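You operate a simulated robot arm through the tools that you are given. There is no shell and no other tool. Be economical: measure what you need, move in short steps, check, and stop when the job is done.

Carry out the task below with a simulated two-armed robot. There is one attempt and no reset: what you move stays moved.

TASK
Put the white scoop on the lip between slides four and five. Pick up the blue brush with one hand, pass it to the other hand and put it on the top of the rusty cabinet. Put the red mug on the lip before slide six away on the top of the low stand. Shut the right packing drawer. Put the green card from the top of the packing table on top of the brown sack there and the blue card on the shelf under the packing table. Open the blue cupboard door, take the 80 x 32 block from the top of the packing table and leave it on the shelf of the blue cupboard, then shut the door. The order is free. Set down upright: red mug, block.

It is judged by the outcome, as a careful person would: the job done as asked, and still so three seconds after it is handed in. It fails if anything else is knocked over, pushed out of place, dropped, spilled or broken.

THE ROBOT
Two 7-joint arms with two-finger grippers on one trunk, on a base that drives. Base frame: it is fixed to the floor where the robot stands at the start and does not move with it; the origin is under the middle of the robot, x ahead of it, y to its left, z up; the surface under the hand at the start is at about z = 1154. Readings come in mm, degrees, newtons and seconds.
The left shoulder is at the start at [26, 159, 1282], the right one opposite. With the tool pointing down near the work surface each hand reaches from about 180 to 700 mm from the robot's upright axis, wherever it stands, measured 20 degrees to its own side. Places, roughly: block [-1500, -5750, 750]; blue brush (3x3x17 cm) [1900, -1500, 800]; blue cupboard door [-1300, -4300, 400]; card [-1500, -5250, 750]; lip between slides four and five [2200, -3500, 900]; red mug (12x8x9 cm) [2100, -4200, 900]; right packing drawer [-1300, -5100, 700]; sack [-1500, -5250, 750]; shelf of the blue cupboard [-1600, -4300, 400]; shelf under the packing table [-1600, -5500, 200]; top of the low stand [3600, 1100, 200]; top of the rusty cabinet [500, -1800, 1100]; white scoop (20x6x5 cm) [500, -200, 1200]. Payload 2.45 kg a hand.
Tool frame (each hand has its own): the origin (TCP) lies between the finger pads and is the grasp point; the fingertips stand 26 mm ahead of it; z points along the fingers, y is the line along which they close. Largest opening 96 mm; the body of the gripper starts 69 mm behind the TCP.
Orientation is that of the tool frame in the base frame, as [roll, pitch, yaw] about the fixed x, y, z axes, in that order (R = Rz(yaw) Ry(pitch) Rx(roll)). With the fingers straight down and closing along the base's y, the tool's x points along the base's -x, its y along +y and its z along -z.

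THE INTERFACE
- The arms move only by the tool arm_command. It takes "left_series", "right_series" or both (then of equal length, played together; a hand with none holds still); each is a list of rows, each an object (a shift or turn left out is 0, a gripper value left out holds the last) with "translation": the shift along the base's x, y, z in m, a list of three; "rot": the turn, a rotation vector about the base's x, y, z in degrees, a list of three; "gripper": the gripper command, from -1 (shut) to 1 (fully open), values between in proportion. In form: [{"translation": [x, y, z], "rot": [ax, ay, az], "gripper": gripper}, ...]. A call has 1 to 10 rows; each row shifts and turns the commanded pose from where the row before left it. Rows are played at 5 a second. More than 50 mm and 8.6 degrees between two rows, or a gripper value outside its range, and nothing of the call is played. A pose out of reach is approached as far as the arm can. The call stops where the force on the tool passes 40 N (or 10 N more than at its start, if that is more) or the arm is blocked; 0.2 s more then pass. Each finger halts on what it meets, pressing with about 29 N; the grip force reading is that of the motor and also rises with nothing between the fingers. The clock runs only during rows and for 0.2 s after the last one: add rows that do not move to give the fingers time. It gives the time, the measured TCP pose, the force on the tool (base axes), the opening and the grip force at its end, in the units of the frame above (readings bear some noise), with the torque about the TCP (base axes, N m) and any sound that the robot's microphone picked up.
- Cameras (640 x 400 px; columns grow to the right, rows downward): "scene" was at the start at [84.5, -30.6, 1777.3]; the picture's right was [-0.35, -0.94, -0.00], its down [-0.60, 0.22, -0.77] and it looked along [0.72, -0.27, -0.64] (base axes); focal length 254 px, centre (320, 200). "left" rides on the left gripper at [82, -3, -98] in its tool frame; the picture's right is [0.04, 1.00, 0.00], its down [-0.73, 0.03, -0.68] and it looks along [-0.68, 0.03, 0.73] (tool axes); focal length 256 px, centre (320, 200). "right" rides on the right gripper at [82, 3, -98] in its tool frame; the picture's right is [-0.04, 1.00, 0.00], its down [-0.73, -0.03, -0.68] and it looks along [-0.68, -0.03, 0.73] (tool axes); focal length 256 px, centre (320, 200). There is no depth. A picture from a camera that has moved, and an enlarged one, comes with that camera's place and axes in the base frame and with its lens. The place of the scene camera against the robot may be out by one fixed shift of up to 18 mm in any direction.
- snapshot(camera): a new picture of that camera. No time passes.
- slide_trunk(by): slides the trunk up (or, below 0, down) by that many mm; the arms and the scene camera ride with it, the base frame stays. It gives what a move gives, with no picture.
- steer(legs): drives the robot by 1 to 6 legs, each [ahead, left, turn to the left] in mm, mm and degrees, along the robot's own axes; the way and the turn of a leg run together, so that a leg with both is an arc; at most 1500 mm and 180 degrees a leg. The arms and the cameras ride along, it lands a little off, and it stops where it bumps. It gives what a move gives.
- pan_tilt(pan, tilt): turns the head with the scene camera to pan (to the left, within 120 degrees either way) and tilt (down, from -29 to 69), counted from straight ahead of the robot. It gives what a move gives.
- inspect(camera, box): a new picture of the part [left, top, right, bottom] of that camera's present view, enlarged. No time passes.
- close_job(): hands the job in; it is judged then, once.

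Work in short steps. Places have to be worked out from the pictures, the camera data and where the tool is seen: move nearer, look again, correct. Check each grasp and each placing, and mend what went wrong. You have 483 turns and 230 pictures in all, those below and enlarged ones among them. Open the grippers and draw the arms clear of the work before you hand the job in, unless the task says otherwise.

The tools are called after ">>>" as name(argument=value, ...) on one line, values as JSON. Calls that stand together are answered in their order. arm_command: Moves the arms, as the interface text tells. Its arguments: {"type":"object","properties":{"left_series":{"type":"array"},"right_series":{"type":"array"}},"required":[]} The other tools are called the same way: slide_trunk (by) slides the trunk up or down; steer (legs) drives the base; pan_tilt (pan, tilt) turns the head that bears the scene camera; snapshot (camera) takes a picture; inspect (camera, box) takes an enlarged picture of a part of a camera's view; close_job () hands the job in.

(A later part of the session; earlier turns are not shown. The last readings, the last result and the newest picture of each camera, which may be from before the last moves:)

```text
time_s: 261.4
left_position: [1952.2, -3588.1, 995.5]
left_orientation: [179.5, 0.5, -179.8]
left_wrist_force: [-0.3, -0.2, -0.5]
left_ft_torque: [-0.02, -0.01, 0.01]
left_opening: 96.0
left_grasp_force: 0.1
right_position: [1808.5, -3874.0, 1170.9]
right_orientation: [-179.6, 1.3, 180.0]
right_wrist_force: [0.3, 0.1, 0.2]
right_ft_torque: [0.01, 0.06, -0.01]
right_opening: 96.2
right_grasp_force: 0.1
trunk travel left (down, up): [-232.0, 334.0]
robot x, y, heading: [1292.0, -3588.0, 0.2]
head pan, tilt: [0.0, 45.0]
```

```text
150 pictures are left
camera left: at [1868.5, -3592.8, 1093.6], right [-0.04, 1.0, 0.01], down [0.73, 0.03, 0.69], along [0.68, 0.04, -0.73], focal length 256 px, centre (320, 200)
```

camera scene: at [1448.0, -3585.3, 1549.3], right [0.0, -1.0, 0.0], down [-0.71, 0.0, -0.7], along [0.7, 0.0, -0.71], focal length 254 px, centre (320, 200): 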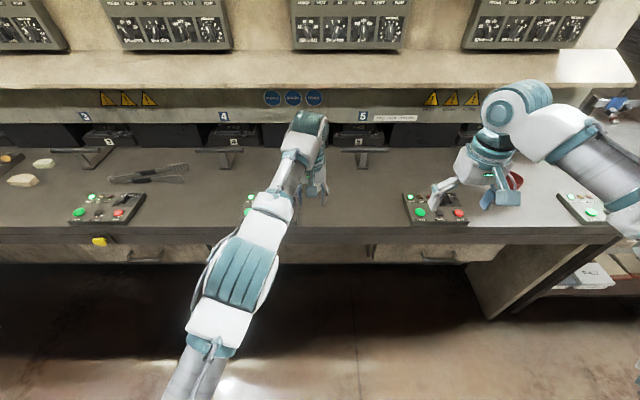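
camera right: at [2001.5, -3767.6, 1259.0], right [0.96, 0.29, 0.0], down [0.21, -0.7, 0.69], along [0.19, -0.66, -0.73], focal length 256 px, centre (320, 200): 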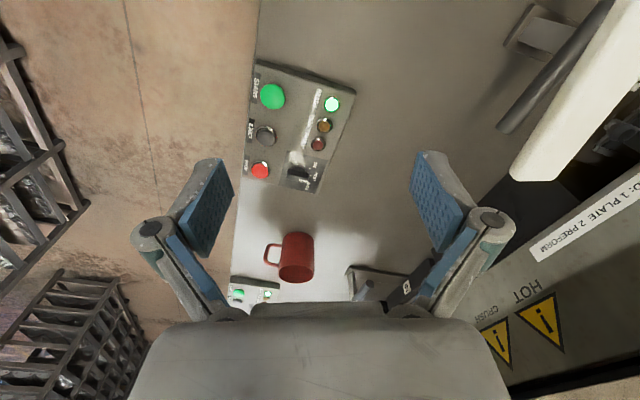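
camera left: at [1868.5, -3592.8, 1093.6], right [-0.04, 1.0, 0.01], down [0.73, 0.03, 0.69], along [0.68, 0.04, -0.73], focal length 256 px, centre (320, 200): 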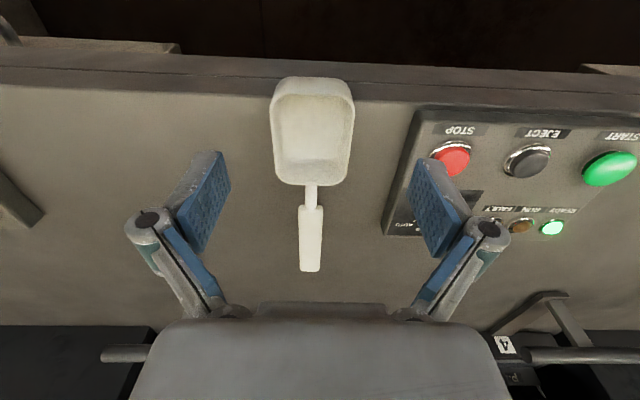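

The scoop sits nicely on the lip. I lower over the bowl's middle and grip.

>>> arm_command(left_series=[{"translation": [0, -0.006, -0.02], "gripper": 0.75}, {"translation": [0, 0, -0.022]}, {"translation": [0, 0, -0.022]}, {}, {"gripper": -0.2}, {"gripper": -0.5}, {}])

>>> snapshot(camera="left")

```text
time_s: 263.0
left_position: [1961.5, -3595.8, 936.1]
left_orientation: [179.5, 0.5, -179.8]
left_wrist_force: [0.4, -0.2, 8.1]
left_ft_torque: [-0.03, 0.03, 0.07]
left_opening: 55.4
left_grasp_force: 29.2
left hand out of reach, approached as far as the arm can: row 2, 3
right_position: [1805.6, -3872.7, 1171.8]
right_orientation: [-179.4, 1.4, 180.0]
right_wrist_force: [-0.2, 0.3, -0.1]
right_ft_torque: [0.02, -0.02, -0.01]
right_opening: 95.8
right_grasp_force: 0.1
trunk travel left (down, up): [-232.0, 334.0]
robot x, y, heading: [1298.4, -3584.6, -0.2]
head pan, tilt: [0.0, 45.0]
```

```text
149 pictures are left
camera left: at [1877.2, -3600.2, 1033.1], right [-0.04, 1.0, 0.01], down [0.73, 0.03, 0.69], along [0.69, 0.04, -0.73], focal length 256 px, centre (320, 200)
```

left: 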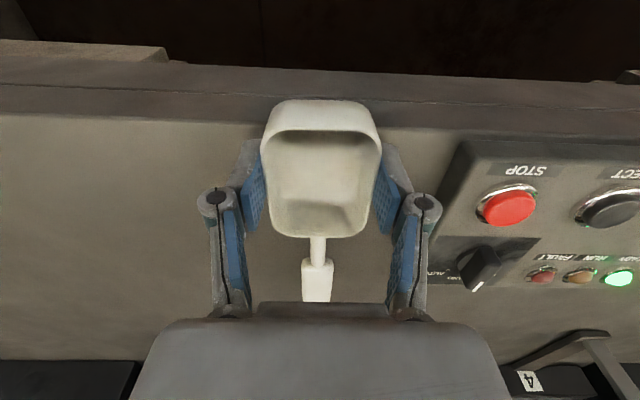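

Gripped well. I lift 30 mm, drive 110 mm in, and look before setting down.

>>> arm_command(left_series=[{"translation": [0, 0, 0.02]}, {"translation": [0, 0, 0.02]}, {}])

>>> steer(legs=[[110, 0, 0]])

>>> snapshot(camera="left")

```text
time_s: 263.8
left_position: [1956.4, -3595.2, 972.3]
left_orientation: [179.6, 0.4, -179.7]
left_wrist_force: [-0.1, -0.1, -0.8]
left_ft_torque: [-0.04, 0.04, 0.01]
left_opening: 55.2
left_grasp_force: 29.3
left hand out of reach, approached as far as the arm can: row 2
right_position: [1808.0, -3872.4, 1171.1]
right_orientation: [-179.4, 1.3, 180.0]
right_wrist_force: [-0.1, -0.2, 0.5]
right_ft_torque: [-0.04, 0.0, 0.04]
right_opening: 95.7
right_grasp_force: 0.1
trunk travel left (down, up): [-232.0, 334.0]
robot x, y, heading: [1295.4, -3585.1, -0.0]
head pan, tilt: [0.0, 45.0]
```

```text
time_s: 265.0
left_position: [2064.8, -3593.1, 974.1]
left_orientation: [179.5, 0.4, -179.8]
left_wrist_force: [0.2, 0.3, -0.6]
left_ft_torque: [-0.02, 0.04, 0.02]
left_opening: 55.4
left_grasp_force: 29.3
right_position: [1915.9, -3872.2, 1171.9]
right_orientation: [-179.5, 1.3, 179.9]
right_wrist_force: [-0.5, -0.9, 0.2]
right_ft_torque: [0.02, 0.05, 0.01]
right_opening: 95.9
right_grasp_force: 0.0
trunk travel left (down, up): [-232.0, 334.0]
robot x, y, heading: [1402.3, -3582.6, 0.3]
head pan, tilt: [0.0, 45.0]
```

```text
148 pictures are left
camera left: at [1982.1, -3598.0, 1071.1], right [-0.04, 1.0, 0.01], down [0.73, 0.03, 0.68], along [0.68, 0.04, -0.73], focal length 256 px, centre (320, 200)
```

left: 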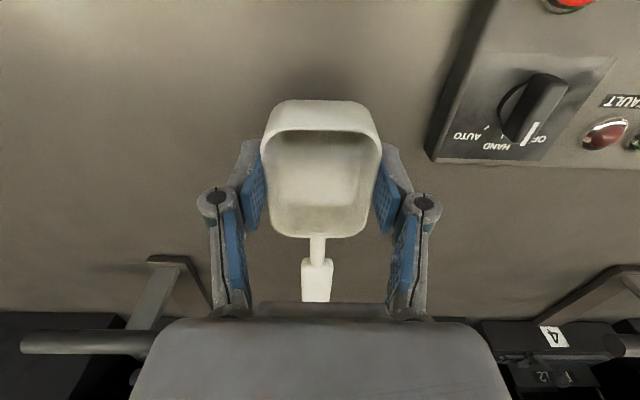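

Clear all around. I lower 38 mm to set it down and release.

>>> arm_command(left_series=[{"translation": [0, 0, -0.018]}, {"translation": [0, 0, -0.016]}, {"translation": [0, 0, -0.004]}, {}])

```text
time_s: 266.0
left_position: [2063.4, -3592.5, 938.2]
left_orientation: [179.7, 0.7, -179.8]
left_wrist_force: [0.4, -0.5, -0.4]
left_ft_torque: [-0.02, -0.03, -0.01]
left_opening: 55.5
left_grasp_force: 29.0
right_position: [1911.4, -3870.3, 1173.6]
right_orientation: [-179.4, 1.4, 180.0]
right_wrist_force: [-0.4, -0.4, -0.1]
right_ft_torque: [0.0, 0.03, -0.01]
right_opening: 96.1
right_grasp_force: 0.0
trunk travel left (down, up): [-232.0, 334.0]
robot x, y, heading: [1403.0, -3584.1, 0.1]
head pan, tilt: [0.0, 45.0]
```

No contact yet; a few millimetres more.

>>> arm_command(left_series=[{"translation": [0, 0, -0.004]}, {"translation": [0, 0, -0.003]}, {}])

```text
time_s: 266.8
left_position: [2064.5, -3593.5, 936.3]
left_orientation: [179.7, 1.1, -179.8]
left_wrist_force: [8.0, -0.3, 21.5]
left_ft_torque: [-0.05, -0.07, 0.09]
left_opening: 55.4
left_grasp_force: 28.7
right_position: [1910.6, -3870.0, 1176.4]
right_orientation: [-179.3, 1.5, 179.9]
right_wrist_force: [-0.1, 0.2, 0.8]
right_ft_torque: [0.02, 0.02, -0.04]
right_opening: 96.0
right_grasp_force: 0.1
trunk travel left (down, up): [-232.0, 334.0]
robot x, y, heading: [1405.7, -3584.6, 0.2]
head pan, tilt: [0.0, 45.0]
```

Firm contact with the lip. I open and raise the hand.

>>> arm_command(left_series=[{"gripper": 0.3}, {"gripper": 0.75}, {}, {"translation": [0, 0, 0.02]}, {"translation": [0, 0, 0.03]}, {"translation": [0, 0, 0.03]}, {"translation": [0, 0, 0.03]}])

>>> snapshot(camera="left")

>>> snapshot(camera="scene")

```text
time_s: 268.4
left_position: [2051.2, -3590.1, 1039.0]
left_orientation: [179.6, 0.6, -179.8]
left_wrist_force: [-0.4, -0.5, -0.7]
left_ft_torque: [0.02, -0.03, 0.01]
left_opening: 84.2
left_grasp_force: 0.1
left hand out of reach, approached as far as the arm can: row 6, 7
right_position: [1910.6, -3870.0, 1173.9]
right_orientation: [-179.5, 1.6, -180.0]
right_wrist_force: [0.1, 0.4, 0.8]
right_ft_torque: [0.03, 0.02, 0.02]
right_opening: 96.1
right_grasp_force: 0.0
trunk travel left (down, up): [-232.0, 334.0]
robot x, y, heading: [1401.6, -3586.9, 0.2]
head pan, tilt: [0.0, 45.0]
```

```text
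147 pictures are left
camera left: at [1967.9, -3593.8, 1136.0], right [-0.04, 1.0, 0.01], down [0.73, 0.03, 0.69], along [0.69, 0.03, -0.73], focal length 256 px, centre (320, 200)
```

left: 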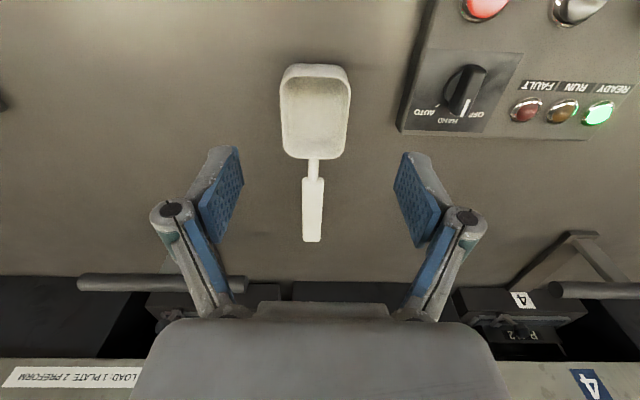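

```text
146 pictures are left
camera scene: at [1578.6, -3585.1, 1549.8], right [0.0, -1.0, 0.0], down [-0.71, 0.0, -0.7], along [0.7, 0.0, -0.71], focal length 254 px, centre (320, 200)
```

scene: 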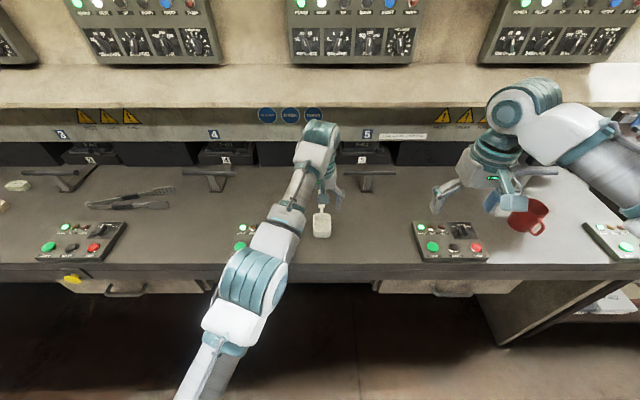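

The scoop is well placed between slides four and five. Next the brush: I back off a bit and sidestep left along the passage toward y≈-1500, keeping the hands high.

>>> steer(legs=[[-130, 0, 0], [0, 500, 0]])

>>> steer(legs=[[0, 800, 0]])

>>> pan_tilt(pan=30, tilt=40)

>>> snapshot(camera="scene")

```text
time_s: 272.2
left_position: [1923.7, -3107.5, 1038.6]
left_orientation: [178.9, 0.6, -180.0]
left_wrist_force: [-0.5, -0.7, 0.4]
left_ft_torque: [0.08, -0.02, 0.0]
left_opening: 83.9
left_grasp_force: 0.1
right_position: [1782.0, -3390.5, 1170.7]
right_orientation: [179.8, 1.5, 179.7]
right_wrist_force: [-0.2, -1.6, -0.8]
right_ft_torque: [0.09, -0.05, -0.01]
right_opening: 95.9
right_grasp_force: 0.1
trunk travel left (down, up): [-232.0, 334.0]
robot x, y, heading: [1276.4, -3086.3, -0.1]
head pan, tilt: [0.0, 45.0]
```

```text
time_s: 276.5
left_position: [1924.4, -2306.8, 1042.1]
left_orientation: [179.1, 0.8, 179.9]
left_wrist_force: [-0.1, -0.7, 0.1]
left_ft_torque: [0.05, 0.02, -0.01]
left_opening: 84.3
left_grasp_force: 0.1
right_position: [1780.3, -2588.3, 1173.5]
right_orientation: [-179.7, 1.8, 179.8]
right_wrist_force: [0.7, -0.6, -0.1]
right_ft_torque: [0.08, 0.02, 0.01]
right_opening: 96.1
right_grasp_force: 0.0
trunk travel left (down, up): [-232.0, 334.0]
robot x, y, heading: [1278.2, -2294.8, -0.3]
head pan, tilt: [0.0, 45.0]
```

```text
time_s: 277.4
left_position: [1924.3, -2307.9, 1047.0]
left_orientation: [179.3, 1.1, -180.0]
left_wrist_force: [-0.4, -0.5, -0.2]
left_ft_torque: [-0.01, 0.02, 0.05]
left_opening: 84.0
left_grasp_force: 0.0
right_position: [1774.1, -2585.5, 1178.0]
right_orientation: [-179.5, 2.0, 179.8]
right_wrist_force: [0.7, -0.2, -0.6]
right_ft_torque: [0.0, 0.0, 0.01]
right_opening: 96.2
right_grasp_force: 0.0
trunk travel left (down, up): [-232.0, 334.0]
robot x, y, heading: [1276.7, -2296.6, -0.3]
head pan, tilt: [30.0, 40.0]
```

```text
145 pictures are left
camera scene: at [1445.8, -2258.7, 1557.1], right [0.5, -0.87, -0.01], down [-0.56, -0.31, -0.77], along [0.66, 0.38, -0.64], focal length 254 px, centre (320, 200)
```

scene: 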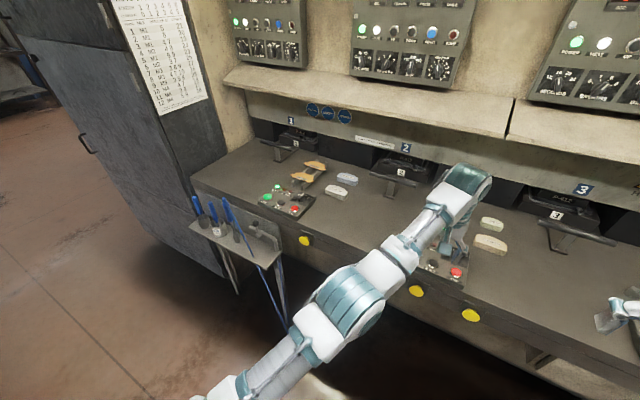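

I can see the small shelf with blue-handled tools; zoom in.

>>> inspect(camera="scene", box=[170, 170, 310, 320])

```text
2.67 times, centred on (240, 245) of scene
camera zoom: at [1445.8, -2258.7, 1557.1], right [0.5, -0.87, -0.01], down [-0.56, -0.31, -0.77], along [0.66, 0.38, -0.64], focal length 676 px, centre (533, 80)
```

zoom: 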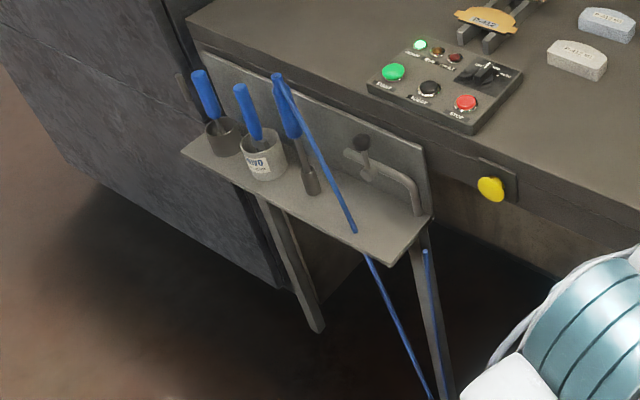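

Two cups hold blue-handled items, and a blue hose tool leans beside. I move closer to identify the brush.

>>> steer(legs=[[0, 600, 0]])

>>> pan_tilt(pan=15, tilt=48)

>>> snapshot(camera="scene")

```text
time_s: 280.8
left_position: [1925.1, -1708.4, 1045.9]
left_orientation: [179.5, 1.1, 179.8]
left_wrist_force: [-0.1, 0.1, -0.4]
left_ft_torque: [0.05, 0.03, -0.01]
left_opening: 83.9
left_grasp_force: 0.0
right_position: [1777.2, -1987.2, 1179.0]
right_orientation: [-179.6, 1.9, 179.5]
right_wrist_force: [0.1, 0.4, 1.1]
right_ft_torque: [0.02, 0.01, 0.03]
right_opening: 96.3
right_grasp_force: 0.2
trunk travel left (down, up): [-232.0, 334.0]
robot x, y, heading: [1274.8, -1695.4, -0.3]
head pan, tilt: [30.0, 40.0]
```

```text
time_s: 281.6
left_position: [1923.8, -1707.7, 1050.9]
left_orientation: [179.6, 1.3, 179.8]
left_wrist_force: [0.4, -0.3, 0.3]
left_ft_torque: [0.0, 0.0, 0.03]
left_opening: 83.9
left_grasp_force: 0.1
right_position: [1771.4, -1985.0, 1181.4]
right_orientation: [-179.4, 2.2, 179.7]
right_wrist_force: [0.2, 0.6, -0.2]
right_ft_torque: [0.0, 0.01, 0.01]
right_opening: 96.0
right_grasp_force: 0.0
trunk travel left (down, up): [-232.0, 334.0]
robot x, y, heading: [1279.2, -1698.9, -0.4]
head pan, tilt: [15.0, 48.0]
```

```text
143 pictures are left
camera scene: at [1449.7, -1678.4, 1545.6], right [0.26, -0.97, 0.0], down [-0.72, -0.19, -0.67], along [0.64, 0.17, -0.75], focal length 254 px, centre (320, 200)
```

scene: 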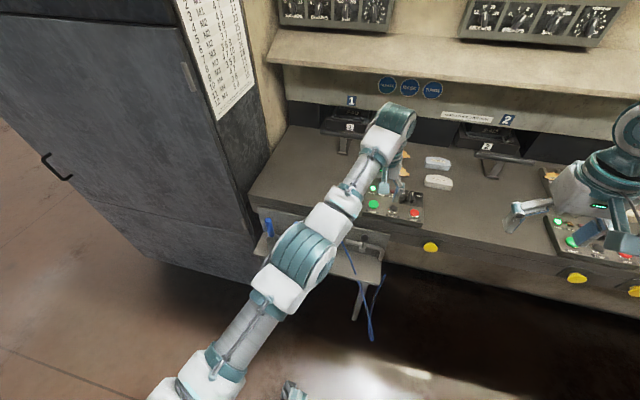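

The arm hides the shelf. I back up 230 mm so that the left hand camera looks onto the shelf.

>>> steer(legs=[[-200, 100, 0]])

>>> snapshot(camera="left")

```text
time_s: 283.3
left_position: [1723.7, -1602.3, 1048.9]
left_orientation: [179.8, 1.3, 179.8]
left_wrist_force: [-0.9, -0.6, -0.2]
left_ft_torque: [0.02, -0.02, -0.03]
left_opening: 84.1
left_grasp_force: 0.2
right_position: [1573.9, -1877.0, 1182.0]
right_orientation: [-179.2, 2.2, 179.5]
right_wrist_force: [-0.3, 0.1, 0.2]
right_ft_torque: [0.05, 0.0, -0.02]
right_opening: 96.0
right_grasp_force: 0.0
trunk travel left (down, up): [-232.0, 334.0]
robot x, y, heading: [1082.6, -1592.7, -0.2]
head pan, tilt: [15.0, 48.0]
```

```text
142 pictures are left
camera left: at [1638.8, -1605.3, 1145.3], right [-0.04, 1.0, 0.0], down [0.72, 0.02, 0.7], along [0.69, 0.03, -0.72], focal length 256 px, centre (320, 200)
```

left: 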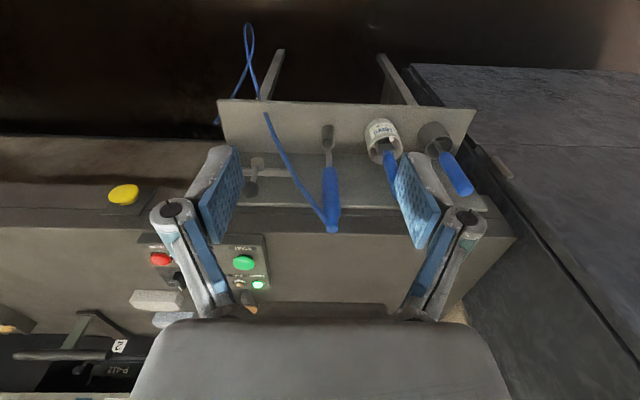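

>>> inspect(camera="left", box=[200, 80, 520, 260])

```text
2.00 times, centred on (360, 170) of left
camera zoom: at [1638.8, -1605.3, 1145.3], right [-0.04, 1.0, 0.0], down [0.72, 0.02, 0.7], along [0.69, 0.03, -0.72], focal length 512 px, centre (240, 260)
```

zoom: 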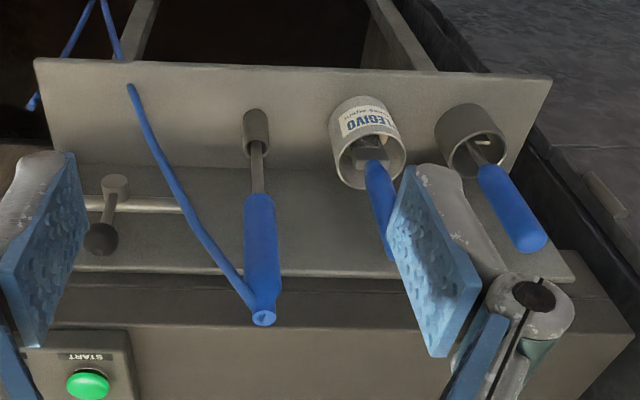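

Three blue-handled tools: one on a hose, one in a labelled white can, one in a dark cup. I need a closer look at the two in the cups.

>>> steer(legs=[[0, 100, 0]])

>>> arm_command(left_series=[{"translation": [-0.01, 0, -0.02]}, {"translation": [-0.01, 0, -0.03]}, {"translation": [0, 0, -0.03]}, {}])

>>> snapshot(camera="left")

>>> inspect(camera="left", box=[200, 60, 480, 260])

```text
time_s: 284.4
left_position: [1717.2, -1566.6, 1052.3]
left_orientation: [176.8, 1.6, 179.4]
left_wrist_force: [-0.9, -2.5, 0.6]
left_ft_torque: [0.25, -0.02, -0.02]
left_opening: 83.8
left_grasp_force: 0.0
right_position: [1569.4, -1848.2, 1169.8]
right_orientation: [177.7, 2.4, 179.1]
right_wrist_force: [-0.5, -2.9, -1.1]
right_ft_torque: [0.25, -0.02, -0.03]
right_opening: 95.9
right_grasp_force: 0.0
trunk travel left (down, up): [-232.0, 334.0]
robot x, y, heading: [1079.5, -1508.0, -0.1]
head pan, tilt: [15.0, 48.0]
```

```text
time_s: 285.6
left_position: [1723.3, -1520.9, 1013.0]
left_orientation: [-179.1, 2.8, 179.4]
left_wrist_force: [1.5, 1.7, -1.0]
left_ft_torque: [-0.15, 0.07, -0.03]
left_opening: 84.0
left_grasp_force: 0.0
left hand out of reach, approached as far as the arm can: row 1, 2
right_position: [1561.8, -1784.1, 1190.6]
right_orientation: [-178.8, 2.9, 179.3]
right_wrist_force: [0.8, 1.1, -0.1]
right_ft_torque: [-0.13, 0.03, -0.01]
right_opening: 96.1
right_grasp_force: 0.1
trunk travel left (down, up): [-232.0, 334.0]
robot x, y, heading: [1079.8, -1508.7, -0.3]
head pan, tilt: [15.0, 48.0]
stopped in row 4 (left hand): the arm was blocked; the commanded pose is now the measured one
```

```text
140 pictures are left
camera left: at [1636.3, -1521.9, 1106.8], right [-0.03, 1.0, -0.02], down [0.7, 0.03, 0.72], along [0.72, 0.01, -0.7], focal length 256 px, centre (320, 200)
```

left: 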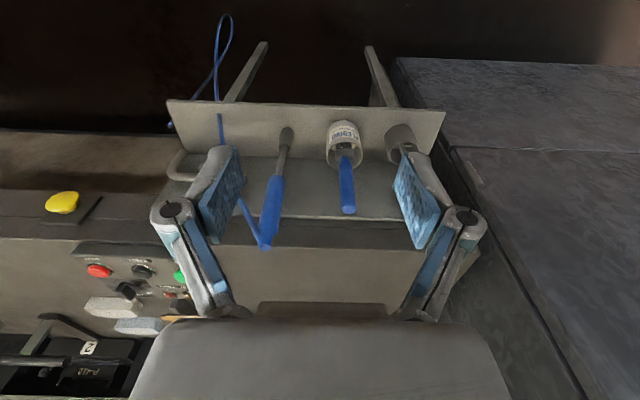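

```text
2.00 times, centred on (340, 160) of left
camera zoom: at [1636.3, -1521.9, 1106.8], right [-0.03, 1.0, -0.02], down [0.7, 0.03, 0.72], along [0.72, 0.01, -0.7], focal length 512 px, centre (280, 280)
```

zoom: 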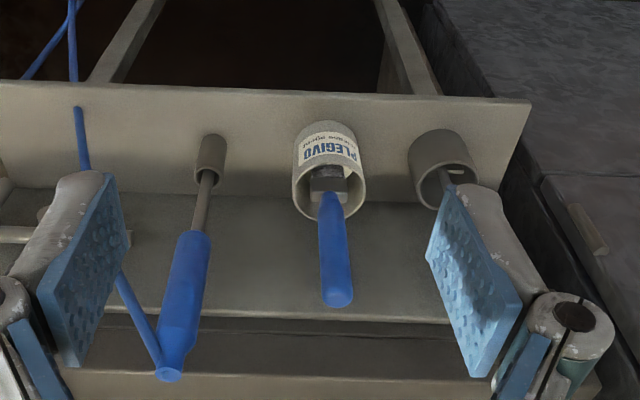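

The middle one has a flat ferrule: that is the brush, in the white can, leaning away with its handle top near (1918,-1475,846) and the can mouth near (1862,-1486,780). I tilt the left hand 50° forward to meet the handle squarely.

>>> steer(legs=[[40, 0, 0]])

>>> arm_command(left_series=[{"translation": [-0.01, 0, 0], "rot": [0, -6, 0]}, {"translation": [-0.01, 0, 0], "rot": [0, -6, 0]}, {"translation": [-0.01, 0, 0], "rot": [0, -6, 0]}, {"translation": [-0.01, 0, 0], "rot": [0, -6, 0]}, {"translation": [-0.01, 0, 0], "rot": [0, -6, 0]}, {"translation": [-0.01, 0, 0], "rot": [0, -6, 0]}, {"rot": [0, -6, 0]}, {"rot": [0, -6, 0]}, {}])

>>> snapshot(camera="left")

```text
time_s: 286.5
left_position: [1760.1, -1516.5, 1015.1]
left_orientation: [-179.2, 2.8, 179.5]
left_wrist_force: [1.0, 2.0, -2.0]
left_ft_torque: [-0.16, 0.08, -0.02]
left_opening: 84.0
left_grasp_force: 0.1
right_position: [1597.8, -1780.0, 1194.4]
right_orientation: [-178.9, 3.0, 179.2]
right_wrist_force: [-0.4, 0.6, 1.0]
right_ft_torque: [-0.09, 0.02, 0.01]
right_opening: 96.2
right_grasp_force: 0.2
trunk travel left (down, up): [-232.0, 334.0]
robot x, y, heading: [1122.3, -1506.1, -0.3]
head pan, tilt: [15.0, 48.0]
```

```text
time_s: 288.5
left_position: [1698.3, -1507.6, 1015.5]
left_orientation: [-179.2, 50.9, 179.8]
left_wrist_force: [0.3, 0.5, -0.3]
left_ft_torque: [0.01, 0.03, -0.02]
left_opening: 84.1
left_grasp_force: 0.1
right_position: [1596.7, -1770.6, 1196.9]
right_orientation: [-178.4, 3.1, 179.3]
right_wrist_force: [-1.1, 0.9, -0.4]
right_ft_torque: [-0.08, 0.01, -0.02]
right_opening: 96.0
right_grasp_force: 0.1
trunk travel left (down, up): [-232.0, 334.0]
robot x, y, heading: [1121.2, -1501.5, -0.3]
head pan, tilt: [15.0, 48.0]
```

```text
138 pictures are left
camera left: at [1569.7, -1509.1, 1014.1], right [-0.01, 1.0, -0.04], down [-0.06, 0.04, 1.0], along [1.0, 0.01, 0.06], focal length 256 px, centre (320, 200)
```

left: 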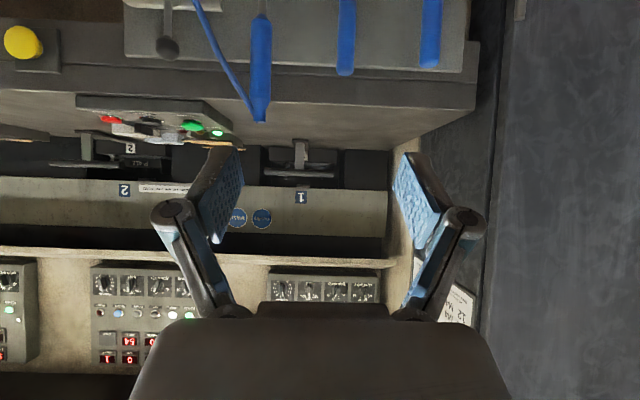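

The handle's end is at about (1917,-1479,855). I move to a pre-grasp point and look again.

>>> arm_command(left_series=[{"translation": [0.022, 0.005, -0.026], "gripper": 0.2}, {"translation": [0.026, 0.005, -0.026]}, {"translation": [0.026, 0.005, -0.026]}, {"translation": [0.026, 0.005, -0.026]}, {"translation": [0.022, 0.005, -0.022]}, {}])

>>> snapshot(camera="left")

>>> pan_tilt(pan=10, tilt=40)

>>> snapshot(camera="scene")

```text
time_s: 289.9
left_position: [1820.7, -1487.8, 889.9]
left_orientation: [-179.6, 50.9, 179.5]
left_wrist_force: [0.4, 1.2, 0.5]
left_ft_torque: [-0.04, 0.01, 0.0]
left_opening: 57.5
left_grasp_force: 0.0
right_position: [1597.2, -1775.3, 1195.2]
right_orientation: [-178.7, 3.1, 179.3]
right_wrist_force: [-0.3, 0.2, -0.1]
right_ft_torque: [-0.03, -0.02, -0.07]
right_opening: 96.1
right_grasp_force: 0.0
trunk travel left (down, up): [-232.0, 334.0]
robot x, y, heading: [1120.4, -1502.7, -0.1]
head pan, tilt: [15.0, 48.0]
```

```text
137 pictures are left
camera left: at [1691.6, -1489.4, 886.9], right [-0.01, 1.0, -0.04], down [-0.06, 0.03, 1.0], along [1.0, 0.01, 0.06], focal length 256 px, centre (320, 200)
```

left: 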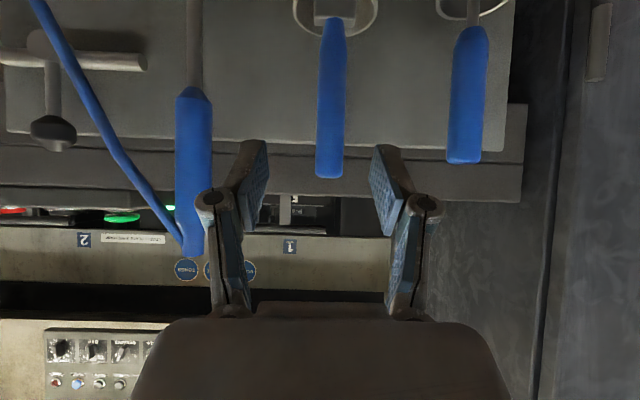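

```text
time_s: 290.6
left_position: [1819.7, -1509.0, 888.9]
left_orientation: [178.9, 50.9, 178.3]
left_wrist_force: [-0.3, -0.6, 0.1]
left_ft_torque: [0.06, 0.0, 0.05]
left_opening: 57.8
left_grasp_force: 0.0
right_position: [1596.0, -1802.2, 1189.2]
right_orientation: [-179.7, 3.0, 179.0]
right_wrist_force: [-0.2, -0.6, -0.8]
right_ft_torque: [0.06, -0.01, -0.01]
right_opening: 96.0
right_grasp_force: 0.0
trunk travel left (down, up): [-232.0, 334.0]
robot x, y, heading: [1124.4, -1510.7, -0.5]
head pan, tilt: [10.0, 40.0]
```

```text
136 pictures are left
camera scene: at [1300.4, -1520.0, 1556.8], right [0.17, -0.99, -0.02], down [-0.64, -0.09, -0.76], along [0.75, 0.14, -0.64], focal length 254 px, centre (320, 200)
```

scene: 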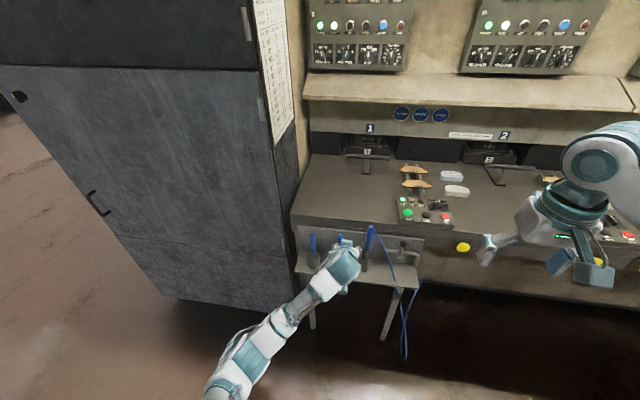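

The robot sways a little; I re-check with the hand camera before the final approach.

>>> arm_command(left_series=[{}, {}, {}, {}, {}])

>>> snapshot(camera="left")

```text
time_s: 291.8
left_position: [1821.0, -1480.1, 888.6]
left_orientation: [-179.0, 51.0, -179.8]
left_wrist_force: [0.3, 1.1, -0.1]
left_ft_torque: [-0.02, 0.04, -0.05]
left_opening: 57.6
left_grasp_force: 0.1
right_position: [1596.4, -1767.9, 1197.1]
right_orientation: [-178.3, 3.1, 179.5]
right_wrist_force: [0.1, 0.7, 0.4]
right_ft_torque: [-0.04, 0.04, 0.0]
right_opening: 95.6
right_grasp_force: 0.1
trunk travel left (down, up): [-232.0, 334.0]
robot x, y, heading: [1120.2, -1503.0, -0.4]
head pan, tilt: [10.0, 40.0]
```

```text
135 pictures are left
camera left: at [1691.8, -1481.6, 886.7], right [-0.01, 1.0, -0.04], down [-0.06, 0.04, 1.0], along [1.0, 0.02, 0.06], focal length 256 px, centre (320, 200)
```

left: 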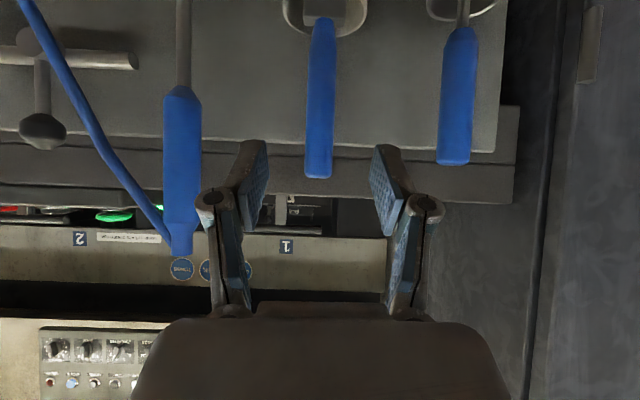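

I retract the hand 90 mm and drive forward 90 mm, so the base stands clear of the racks behind, then recheck.

>>> arm_command(left_series=[{"translation": [-0.03, 0, 0.01]}, {"translation": [-0.03, 0, 0.01]}, {"translation": [-0.03, 0, 0.01]}, {}])

>>> steer(legs=[[90, -60, 0]])

>>> arm_command(left_series=[{}, {}, {}])

>>> pan_tilt(pan=10, tilt=45)

>>> arm_command(left_series=[{}, {}, {}])

>>> snapshot(camera="left")

```text
time_s: 292.8
left_position: [1731.0, -1489.6, 920.0]
left_orientation: [-179.6, 50.8, 179.5]
left_wrist_force: [0.0, -0.3, 0.5]
left_ft_torque: [0.0, 0.01, 0.0]
left_opening: 57.8
left_grasp_force: 0.2
right_position: [1596.6, -1777.1, 1193.9]
right_orientation: [-178.7, 3.1, 179.4]
right_wrist_force: [-0.7, 1.0, -0.2]
right_ft_torque: [0.0, 0.04, -0.03]
right_opening: 96.2
right_grasp_force: 0.1
trunk travel left (down, up): [-232.0, 334.0]
robot x, y, heading: [1123.2, -1507.9, -0.5]
head pan, tilt: [10.0, 40.0]
```

```text
time_s: 294.0
left_position: [1819.4, -1541.1, 918.9]
left_orientation: [-179.0, 50.9, -179.9]
left_wrist_force: [0.7, 0.2, -0.6]
left_ft_torque: [-0.01, 0.01, -0.01]
left_opening: 57.7
left_grasp_force: 0.1
right_position: [1687.0, -1826.1, 1196.8]
right_orientation: [-178.3, 3.1, 179.4]
right_wrist_force: [-0.4, 0.7, 0.2]
right_ft_torque: [-0.07, 0.06, 0.03]
right_opening: 96.1
right_grasp_force: 0.0
trunk travel left (down, up): [-232.0, 334.0]
robot x, y, heading: [1211.6, -1564.5, -0.2]
head pan, tilt: [10.0, 40.0]
```

```text
time_s: 294.8
left_position: [1817.0, -1539.4, 921.9]
left_orientation: [-179.3, 51.0, -179.9]
left_wrist_force: [0.6, -0.2, -1.3]
left_ft_torque: [-0.01, 0.02, -0.01]
left_opening: 57.4
left_grasp_force: 0.1
right_position: [1682.7, -1826.4, 1197.3]
right_orientation: [-178.4, 3.3, 179.5]
right_wrist_force: [-0.4, 0.0, 0.2]
right_ft_torque: [-0.07, -0.02, -0.01]
right_opening: 96.0
right_grasp_force: 0.1
trunk travel left (down, up): [-232.0, 334.0]
robot x, y, heading: [1213.9, -1558.1, -0.2]
head pan, tilt: [10.0, 40.0]
```

```text
time_s: 295.4
left_position: [1817.1, -1552.0, 920.5]
left_orientation: [180.0, 51.0, 179.2]
left_wrist_force: [0.0, -0.1, -0.1]
left_ft_torque: [-0.05, 0.01, -0.02]
left_opening: 57.4
left_grasp_force: 0.0
right_position: [1681.5, -1841.5, 1194.8]
right_orientation: [-179.0, 3.3, 179.4]
right_wrist_force: [0.5, -0.1, -0.3]
right_ft_torque: [0.01, 0.01, -0.02]
right_opening: 96.1
right_grasp_force: 0.1
trunk travel left (down, up): [-232.0, 334.0]
robot x, y, heading: [1214.1, -1565.4, 0.0]
head pan, tilt: [10.0, 45.0]
```

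```text
time_s: 296.2
left_position: [1817.3, -1552.8, 920.7]
left_orientation: [180.0, 51.1, 179.2]
left_wrist_force: [-1.0, -0.1, 0.2]
left_ft_torque: [-0.03, 0.02, -0.02]
left_opening: 57.6
left_grasp_force: 0.0
right_position: [1682.2, -1842.3, 1194.5]
right_orientation: [-179.0, 3.2, 179.5]
right_wrist_force: [-0.3, -0.6, 0.2]
right_ft_torque: [0.03, 0.01, 0.01]
right_opening: 95.9
right_grasp_force: 0.0
trunk travel left (down, up): [-232.0, 334.0]
robot x, y, heading: [1209.6, -1567.2, -0.1]
head pan, tilt: [10.0, 45.0]
```

```text
134 pictures are left
camera left: at [1688.3, -1554.3, 919.1], right [-0.01, 1.0, -0.03], down [-0.07, 0.03, 1.0], along [1.0, 0.02, 0.07], focal length 256 px, centre (320, 200)
```

left: 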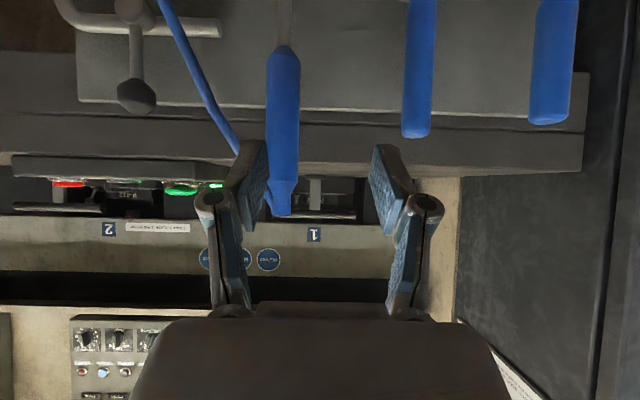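

Steady now. Triangulating gives the brush's handle end at (1886,-1479,882), leaning only ~13°. I tilt 20° further and move to the pre-grasp point at y=-1480.

>>> arm_command(left_series=[{"translation": [-0.01, 0.015, 0], "rot": [0, -4, 0]}, {"translation": [-0.006, 0.018, -0.01], "rot": [0, -4, 0]}, {"translation": [0, 0.02, -0.015], "rot": [0, -4, 0]}, {"translation": [0, 0.02, -0.015], "rot": [0, -4, 0]}, {"translation": [0, 0, -0.01], "rot": [0, -4, 0]}, {}, {}])

>>> snapshot(camera="left")

```text
time_s: 297.8
left_position: [1802.0, -1475.6, 871.4]
left_orientation: [179.4, 71.1, 178.7]
left_wrist_force: [0.0, -0.1, -0.3]
left_ft_torque: [-0.02, -0.01, 0.0]
left_opening: 57.4
left_grasp_force: 0.1
right_position: [1683.4, -1839.3, 1194.7]
right_orientation: [-179.0, 3.3, 179.4]
right_wrist_force: [-0.4, 0.2, 0.6]
right_ft_torque: [0.01, 0.01, -0.01]
right_opening: 95.9
right_grasp_force: 0.0
trunk travel left (down, up): [-232.0, 334.0]
robot x, y, heading: [1212.5, -1564.3, -0.2]
head pan, tilt: [10.0, 45.0]
```

```text
133 pictures are left
camera left: at [1681.0, -1478.3, 825.7], right [0.0, 1.0, -0.03], down [-0.4, 0.03, 0.91], along [0.91, 0.02, 0.4], focal length 256 px, centre (320, 200)
```

left: 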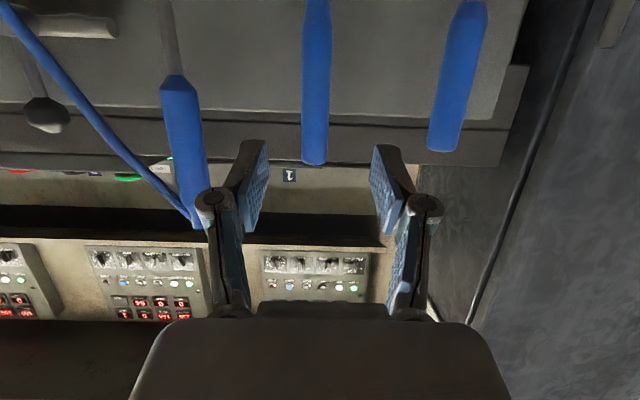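

Handle centred between the fingers. I advance 75 mm along the tool direction and close.

>>> arm_command(left_series=[{"translation": [0.02, -0.001, -0.007]}, {"translation": [0.02, -0.001, -0.007]}, {"translation": [0.02, -0.001, -0.007]}, {"translation": [0.015, -0.001, -0.005]}, {}])

>>> snapshot(camera="left")

```text
time_s: 299.0
left_position: [1875.5, -1479.4, 845.7]
left_orientation: [179.7, 71.1, 179.0]
left_wrist_force: [-0.5, 0.1, -0.1]
left_ft_torque: [0.0, 0.01, -0.04]
left_opening: 57.6
left_grasp_force: 0.0
right_position: [1682.0, -1837.0, 1195.5]
right_orientation: [-178.8, 3.3, 179.5]
right_wrist_force: [0.1, 0.3, 0.5]
right_ft_torque: [0.01, 0.0, 0.02]
right_opening: 96.0
right_grasp_force: 0.2
trunk travel left (down, up): [-232.0, 334.0]
robot x, y, heading: [1211.7, -1564.5, -0.2]
head pan, tilt: [10.0, 45.0]
```

```text
132 pictures are left
camera left: at [1755.8, -1481.3, 799.9], right [0.0, 1.0, -0.04], down [-0.4, 0.03, 0.91], along [0.91, 0.02, 0.4], focal length 256 px, centre (320, 200)
```

left: 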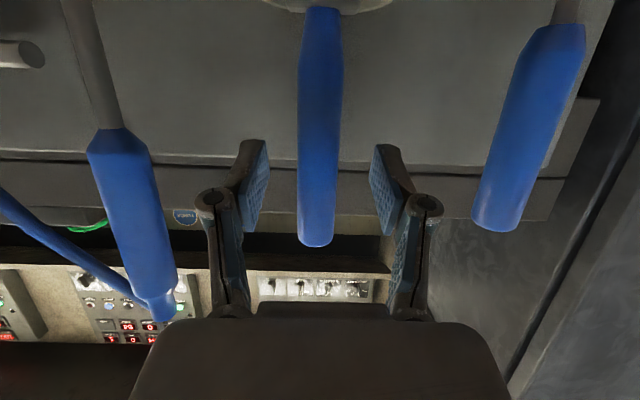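

The handle stands between the pads. Closing the fingers.

>>> arm_command(left_series=[{"gripper": -0.2}, {"gripper": -0.7}, {"gripper": -0.9}, {}])

>>> snapshot(camera="left")

```text
time_s: 300.0
left_position: [1876.8, -1479.3, 845.0]
left_orientation: [179.6, 71.1, 178.9]
left_wrist_force: [0.1, -0.2, -0.8]
left_ft_torque: [0.03, -0.04, -0.03]
left_opening: 18.9
left_grasp_force: 29.3
right_position: [1681.8, -1837.7, 1194.5]
right_orientation: [-178.7, 3.3, 179.5]
right_wrist_force: [-0.1, 0.1, 0.5]
right_ft_torque: [-0.03, -0.03, 0.0]
right_opening: 95.8
right_grasp_force: 0.1
trunk travel left (down, up): [-232.0, 334.0]
robot x, y, heading: [1214.4, -1563.6, -0.4]
head pan, tilt: [10.0, 45.0]
```

```text
131 pictures are left
camera left: at [1755.7, -1481.3, 799.5], right [0.0, 1.0, -0.04], down [-0.4, 0.03, 0.91], along [0.91, 0.02, 0.4], focal length 256 px, centre (320, 200)
```

left: 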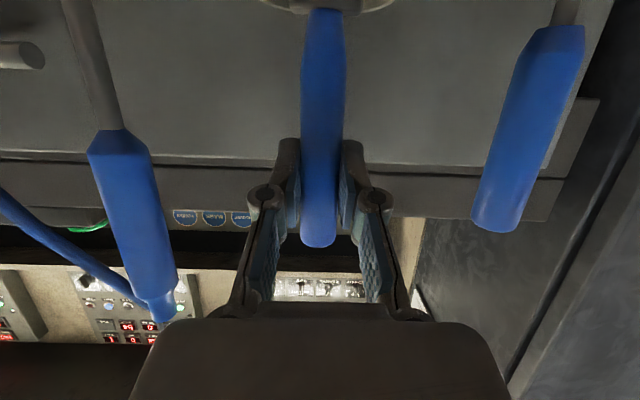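

Grip at 19 mm. I lift along the brush's axis out of the can.

>>> arm_command(left_series=[{"translation": [0.004, 0, 0.015]}, {"translation": [0.005, 0, 0.025]}, {"translation": [0.005, 0, 0.025]}, {"translation": [0.004, 0, 0.025]}, {"translation": [0, 0, 0.025]}, {"translation": [0, 0, 0.025]}, {}])

>>> snapshot(camera="left")

>>> snapshot(camera="scene")

```text
time_s: 301.6
left_position: [1895.1, -1479.2, 985.3]
left_orientation: [179.7, 71.0, 179.0]
left_wrist_force: [-0.5, -1.1, -1.0]
left_ft_torque: [-0.02, -0.05, 0.04]
left_opening: 18.8
left_grasp_force: 29.0
right_position: [1682.5, -1836.4, 1194.2]
right_orientation: [-178.8, 3.3, 179.3]
right_wrist_force: [-0.2, 0.6, -0.2]
right_ft_torque: [-0.01, 0.01, -0.01]
right_opening: 96.0
right_grasp_force: 0.1
trunk travel left (down, up): [-232.0, 334.0]
robot x, y, heading: [1209.0, -1563.2, -0.2]
head pan, tilt: [10.0, 45.0]
```

```text
130 pictures are left
camera left: at [1774.1, -1480.9, 939.0], right [0.0, 1.0, -0.04], down [-0.4, 0.03, 0.91], along [0.92, 0.02, 0.4], focal length 256 px, centre (320, 200)
```

left: 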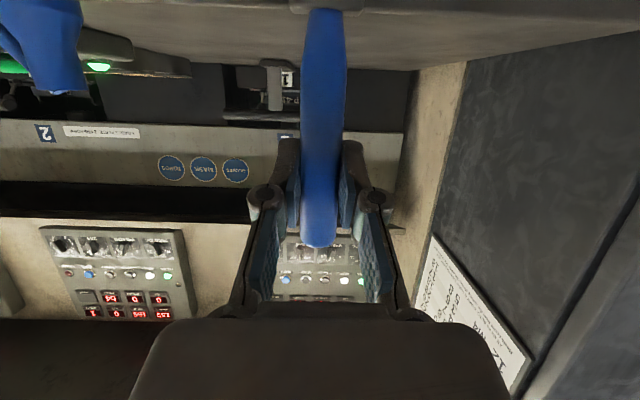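

```text
129 pictures are left
camera scene: at [1385.5, -1550.3, 1549.7], right [0.17, -0.99, 0.0], down [-0.7, -0.12, -0.7], along [0.69, 0.12, -0.71], focal length 254 px, centre (320, 200)
```

scene: 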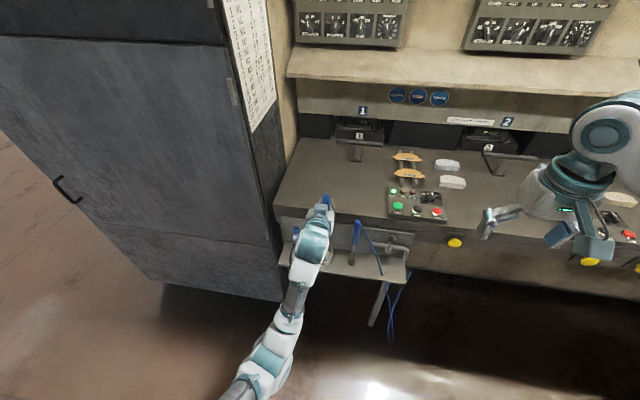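

Lifted 140 mm. I draw the hand back toward me and view the brush.

>>> arm_command(left_series=[{"translation": [-0.02, 0, 0.02]}, {"translation": [-0.03, 0, 0.015]}, {"translation": [-0.035, 0, 0.01]}, {"translation": [-0.035, 0, 0.01]}, {"translation": [-0.035, -0.01, 0.01]}, {"translation": [-0.035, -0.01, 0.01]}, {"translation": [-0.03, -0.01, 0.01]}, {}])

>>> snapshot(camera="scene")

```text
time_s: 303.4
left_position: [1674.0, -1510.2, 1069.6]
left_orientation: [179.7, 71.0, 179.1]
left_wrist_force: [0.4, 0.2, -0.6]
left_ft_torque: [0.0, 0.0, 0.04]
left_opening: 18.7
left_grasp_force: 29.5
right_position: [1683.2, -1836.6, 1194.9]
right_orientation: [-178.8, 3.2, 179.5]
right_wrist_force: [1.1, 1.1, 0.1]
right_ft_torque: [-0.02, -0.01, -0.02]
right_opening: 96.1
right_grasp_force: 0.1
trunk travel left (down, up): [-232.0, 334.0]
robot x, y, heading: [1211.1, -1565.4, -0.5]
head pan, tilt: [10.0, 45.0]
```

```text
128 pictures are left
camera scene: at [1384.7, -1551.2, 1549.7], right [0.17, -0.99, 0.0], down [-0.7, -0.12, -0.7], along [0.69, 0.12, -0.71], focal length 254 px, centre (320, 200)
```

scene: 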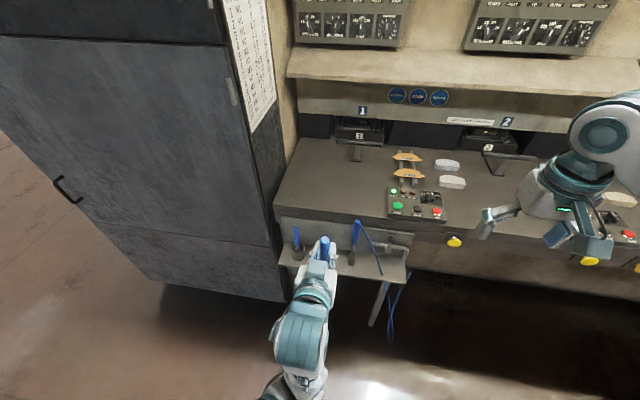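

The brush is in hand. For the pass I'll keep it upright and bring the right hand in horizontally from the right, below the left. First the right hand pitches forward, and the left shifts toward the middle.

>>> arm_command(right_series=[{"translation": [-0.005, -0.005, -0.02], "rot": [0, -8, 0]}, {"translation": [-0.005, -0.005, -0.02], "rot": [0, -8, 0]}, {"translation": [-0.005, -0.005, -0.02], "rot": [0, -8, 0]}, {"translation": [-0.005, -0.005, -0.02], "rot": [0, -8, 0]}, {"translation": [-0.005, -0.005, -0.02], "rot": [0, -8, 0]}, {"translation": [-0.005, -0.005, -0.02], "rot": [0, -8, 0]}, {"translation": [-0.005, -0.005, -0.02], "rot": [0, -8, 0]}, {"translation": [-0.005, -0.005, -0.02], "rot": [0, -8, 0]}, {"translation": [0, 0, -0.02], "rot": [0, -8, 0]}, {"rot": [0, -8, 0]}], left_series=[{"translation": [0, -0.01, 0]}, {"translation": [0, -0.01, 0]}, {"translation": [0, -0.01, 0]}, {"translation": [0, -0.01, 0]}, {"translation": [0, -0.01, 0]}, {"translation": [0, -0.01, 0]}, {"translation": [0, -0.01, 0]}, {}, {}, {}])

>>> snapshot(camera="scene")

```text
time_s: 305.6
left_position: [1675.4, -1578.4, 1069.7]
left_orientation: [179.7, 71.1, 179.0]
left_wrist_force: [0.1, 0.0, -0.5]
left_ft_torque: [0.01, 0.03, -0.03]
left_opening: 18.6
left_grasp_force: 29.2
right_position: [1711.2, -1905.4, 1035.0]
right_orientation: [175.1, 83.2, 173.7]
right_wrist_force: [1.0, -0.5, -0.6]
right_ft_torque: [-0.01, 0.0, 0.0]
right_opening: 96.2
right_grasp_force: 0.1
right hand out of reach, approached as far as the arm can: row 7, 8, 9, 10
trunk travel left (down, up): [-232.0, 334.0]
robot x, y, heading: [1211.4, -1563.7, -0.5]
head pan, tilt: [10.0, 45.0]
```

```text
127 pictures are left
camera scene: at [1383.5, -1553.3, 1549.9], right [0.17, -0.99, 0.0], down [-0.7, -0.12, -0.71], along [0.69, 0.12, -0.71], focal length 254 px, centre (320, 200)
```

scene: 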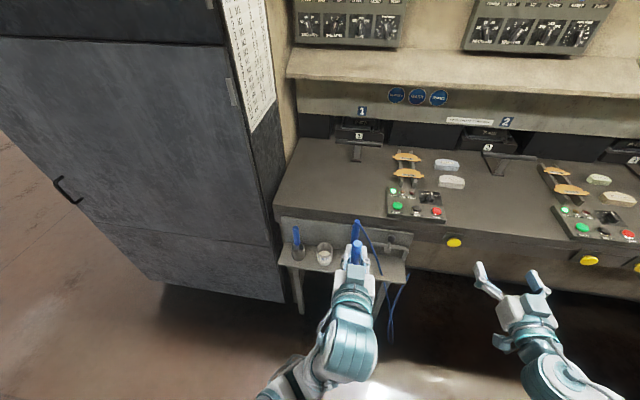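

The can stands untouched on the shelf. Now I yaw the right hand left by 64° and bring it to a standoff beside the brush.

>>> arm_command(right_series=[{"translation": [-0.01, 0.005, 0], "rot": [0, 0, 8]}, {"translation": [-0.01, 0.01, -0.005], "rot": [0, 0, 8]}, {"translation": [-0.01, 0.015, -0.005], "rot": [0, 0, 8]}, {"translation": [-0.01, 0.02, -0.005], "rot": [0, 0, 8]}, {"translation": [-0.01, 0.02, -0.005], "rot": [0, 0, 8]}, {"translation": [-0.01, 0.02, -0.005], "rot": [0, 0, 8]}, {"translation": [-0.01, 0.02, -0.005], "rot": [0, 0, 8]}, {"translation": [-0.01, 0.02, -0.005], "rot": [0, 0, 8]}, {}])

>>> snapshot(camera="right")

>>> snapshot(camera="scene")

```text
time_s: 307.6
left_position: [1674.1, -1577.9, 1070.4]
left_orientation: [179.6, 71.1, 179.0]
left_wrist_force: [-0.3, 0.7, -0.2]
left_ft_torque: [-0.01, 0.0, 0.04]
left_opening: 18.7
left_grasp_force: 28.3
right_position: [1631.0, -1773.8, 1001.3]
right_orientation: [175.9, 83.4, -121.3]
right_wrist_force: [-0.3, 0.2, -0.5]
right_ft_torque: [0.0, -0.03, -0.01]
right_opening: 95.9
right_grasp_force: 0.1
trunk travel left (down, up): [-232.0, 334.0]
robot x, y, heading: [1210.4, -1564.7, -0.3]
head pan, tilt: [10.0, 45.0]
```

```text
126 pictures are left
camera right: at [1578.4, -1867.6, 930.8], right [-0.89, 0.46, 0.05], down [-0.24, -0.54, 0.81], along [0.4, 0.7, 0.59], focal length 256 px, centre (320, 200)
```

right: 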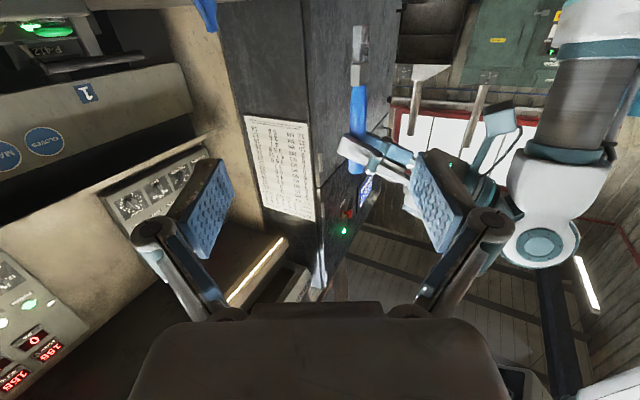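

```text
125 pictures are left
camera scene: at [1382.8, -1552.5, 1550.0], right [0.17, -0.99, 0.0], down [-0.7, -0.12, -0.71], along [0.69, 0.12, -0.71], focal length 254 px, centre (320, 200)
```

scene: 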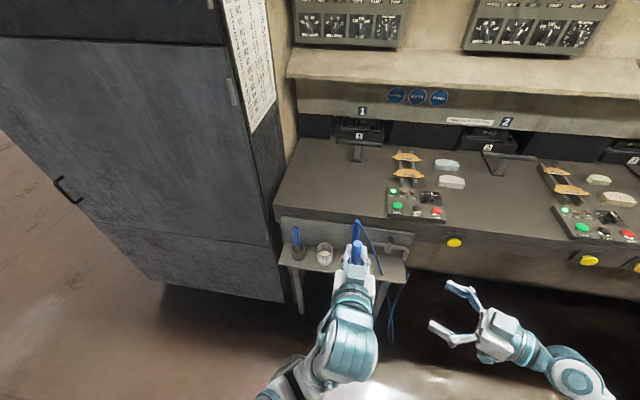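

The right camera sees the brush clearly: upright at about x=1686, y=-1580, handle/ferrule joint at z≈1000. I align the right hand laterally, then approach.

>>> arm_command(right_series=[{"translation": [-0.017, 0.01, 0.005], "gripper": 0.45}, {"translation": [-0.016, 0.01, 0.006]}, {"translation": [0.012, 0.024, 0]}, {"translation": [0.016, 0.031, 0]}, {"translation": [0.016, 0.031, 0]}, {}])

>>> snapshot(camera="right")

```text
time_s: 309.0
left_position: [1674.3, -1578.5, 1070.5]
left_orientation: [179.6, 71.2, 179.0]
left_wrist_force: [0.1, 0.1, -0.3]
left_ft_torque: [0.01, 0.0, 0.01]
left_opening: 18.7
left_grasp_force: 28.8
right_position: [1642.3, -1667.1, 1013.2]
right_orientation: [175.7, 83.3, -121.6]
right_wrist_force: [-0.2, -0.5, -0.3]
right_ft_torque: [0.03, 0.04, 0.01]
right_opening: 69.9
right_grasp_force: 0.0
trunk travel left (down, up): [-232.0, 334.0]
robot x, y, heading: [1208.8, -1564.7, -0.3]
head pan, tilt: [10.0, 45.0]
```

```text
124 pictures are left
camera right: at [1589.1, -1761.5, 942.5], right [-0.89, 0.46, 0.05], down [-0.24, -0.54, 0.81], along [0.4, 0.7, 0.59], focal length 256 px, centre (320, 200)
```

right: 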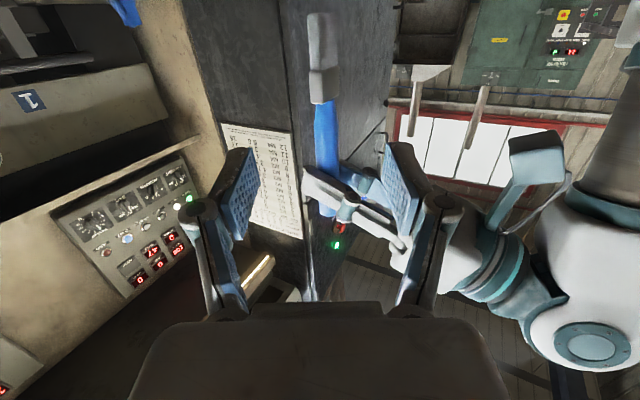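

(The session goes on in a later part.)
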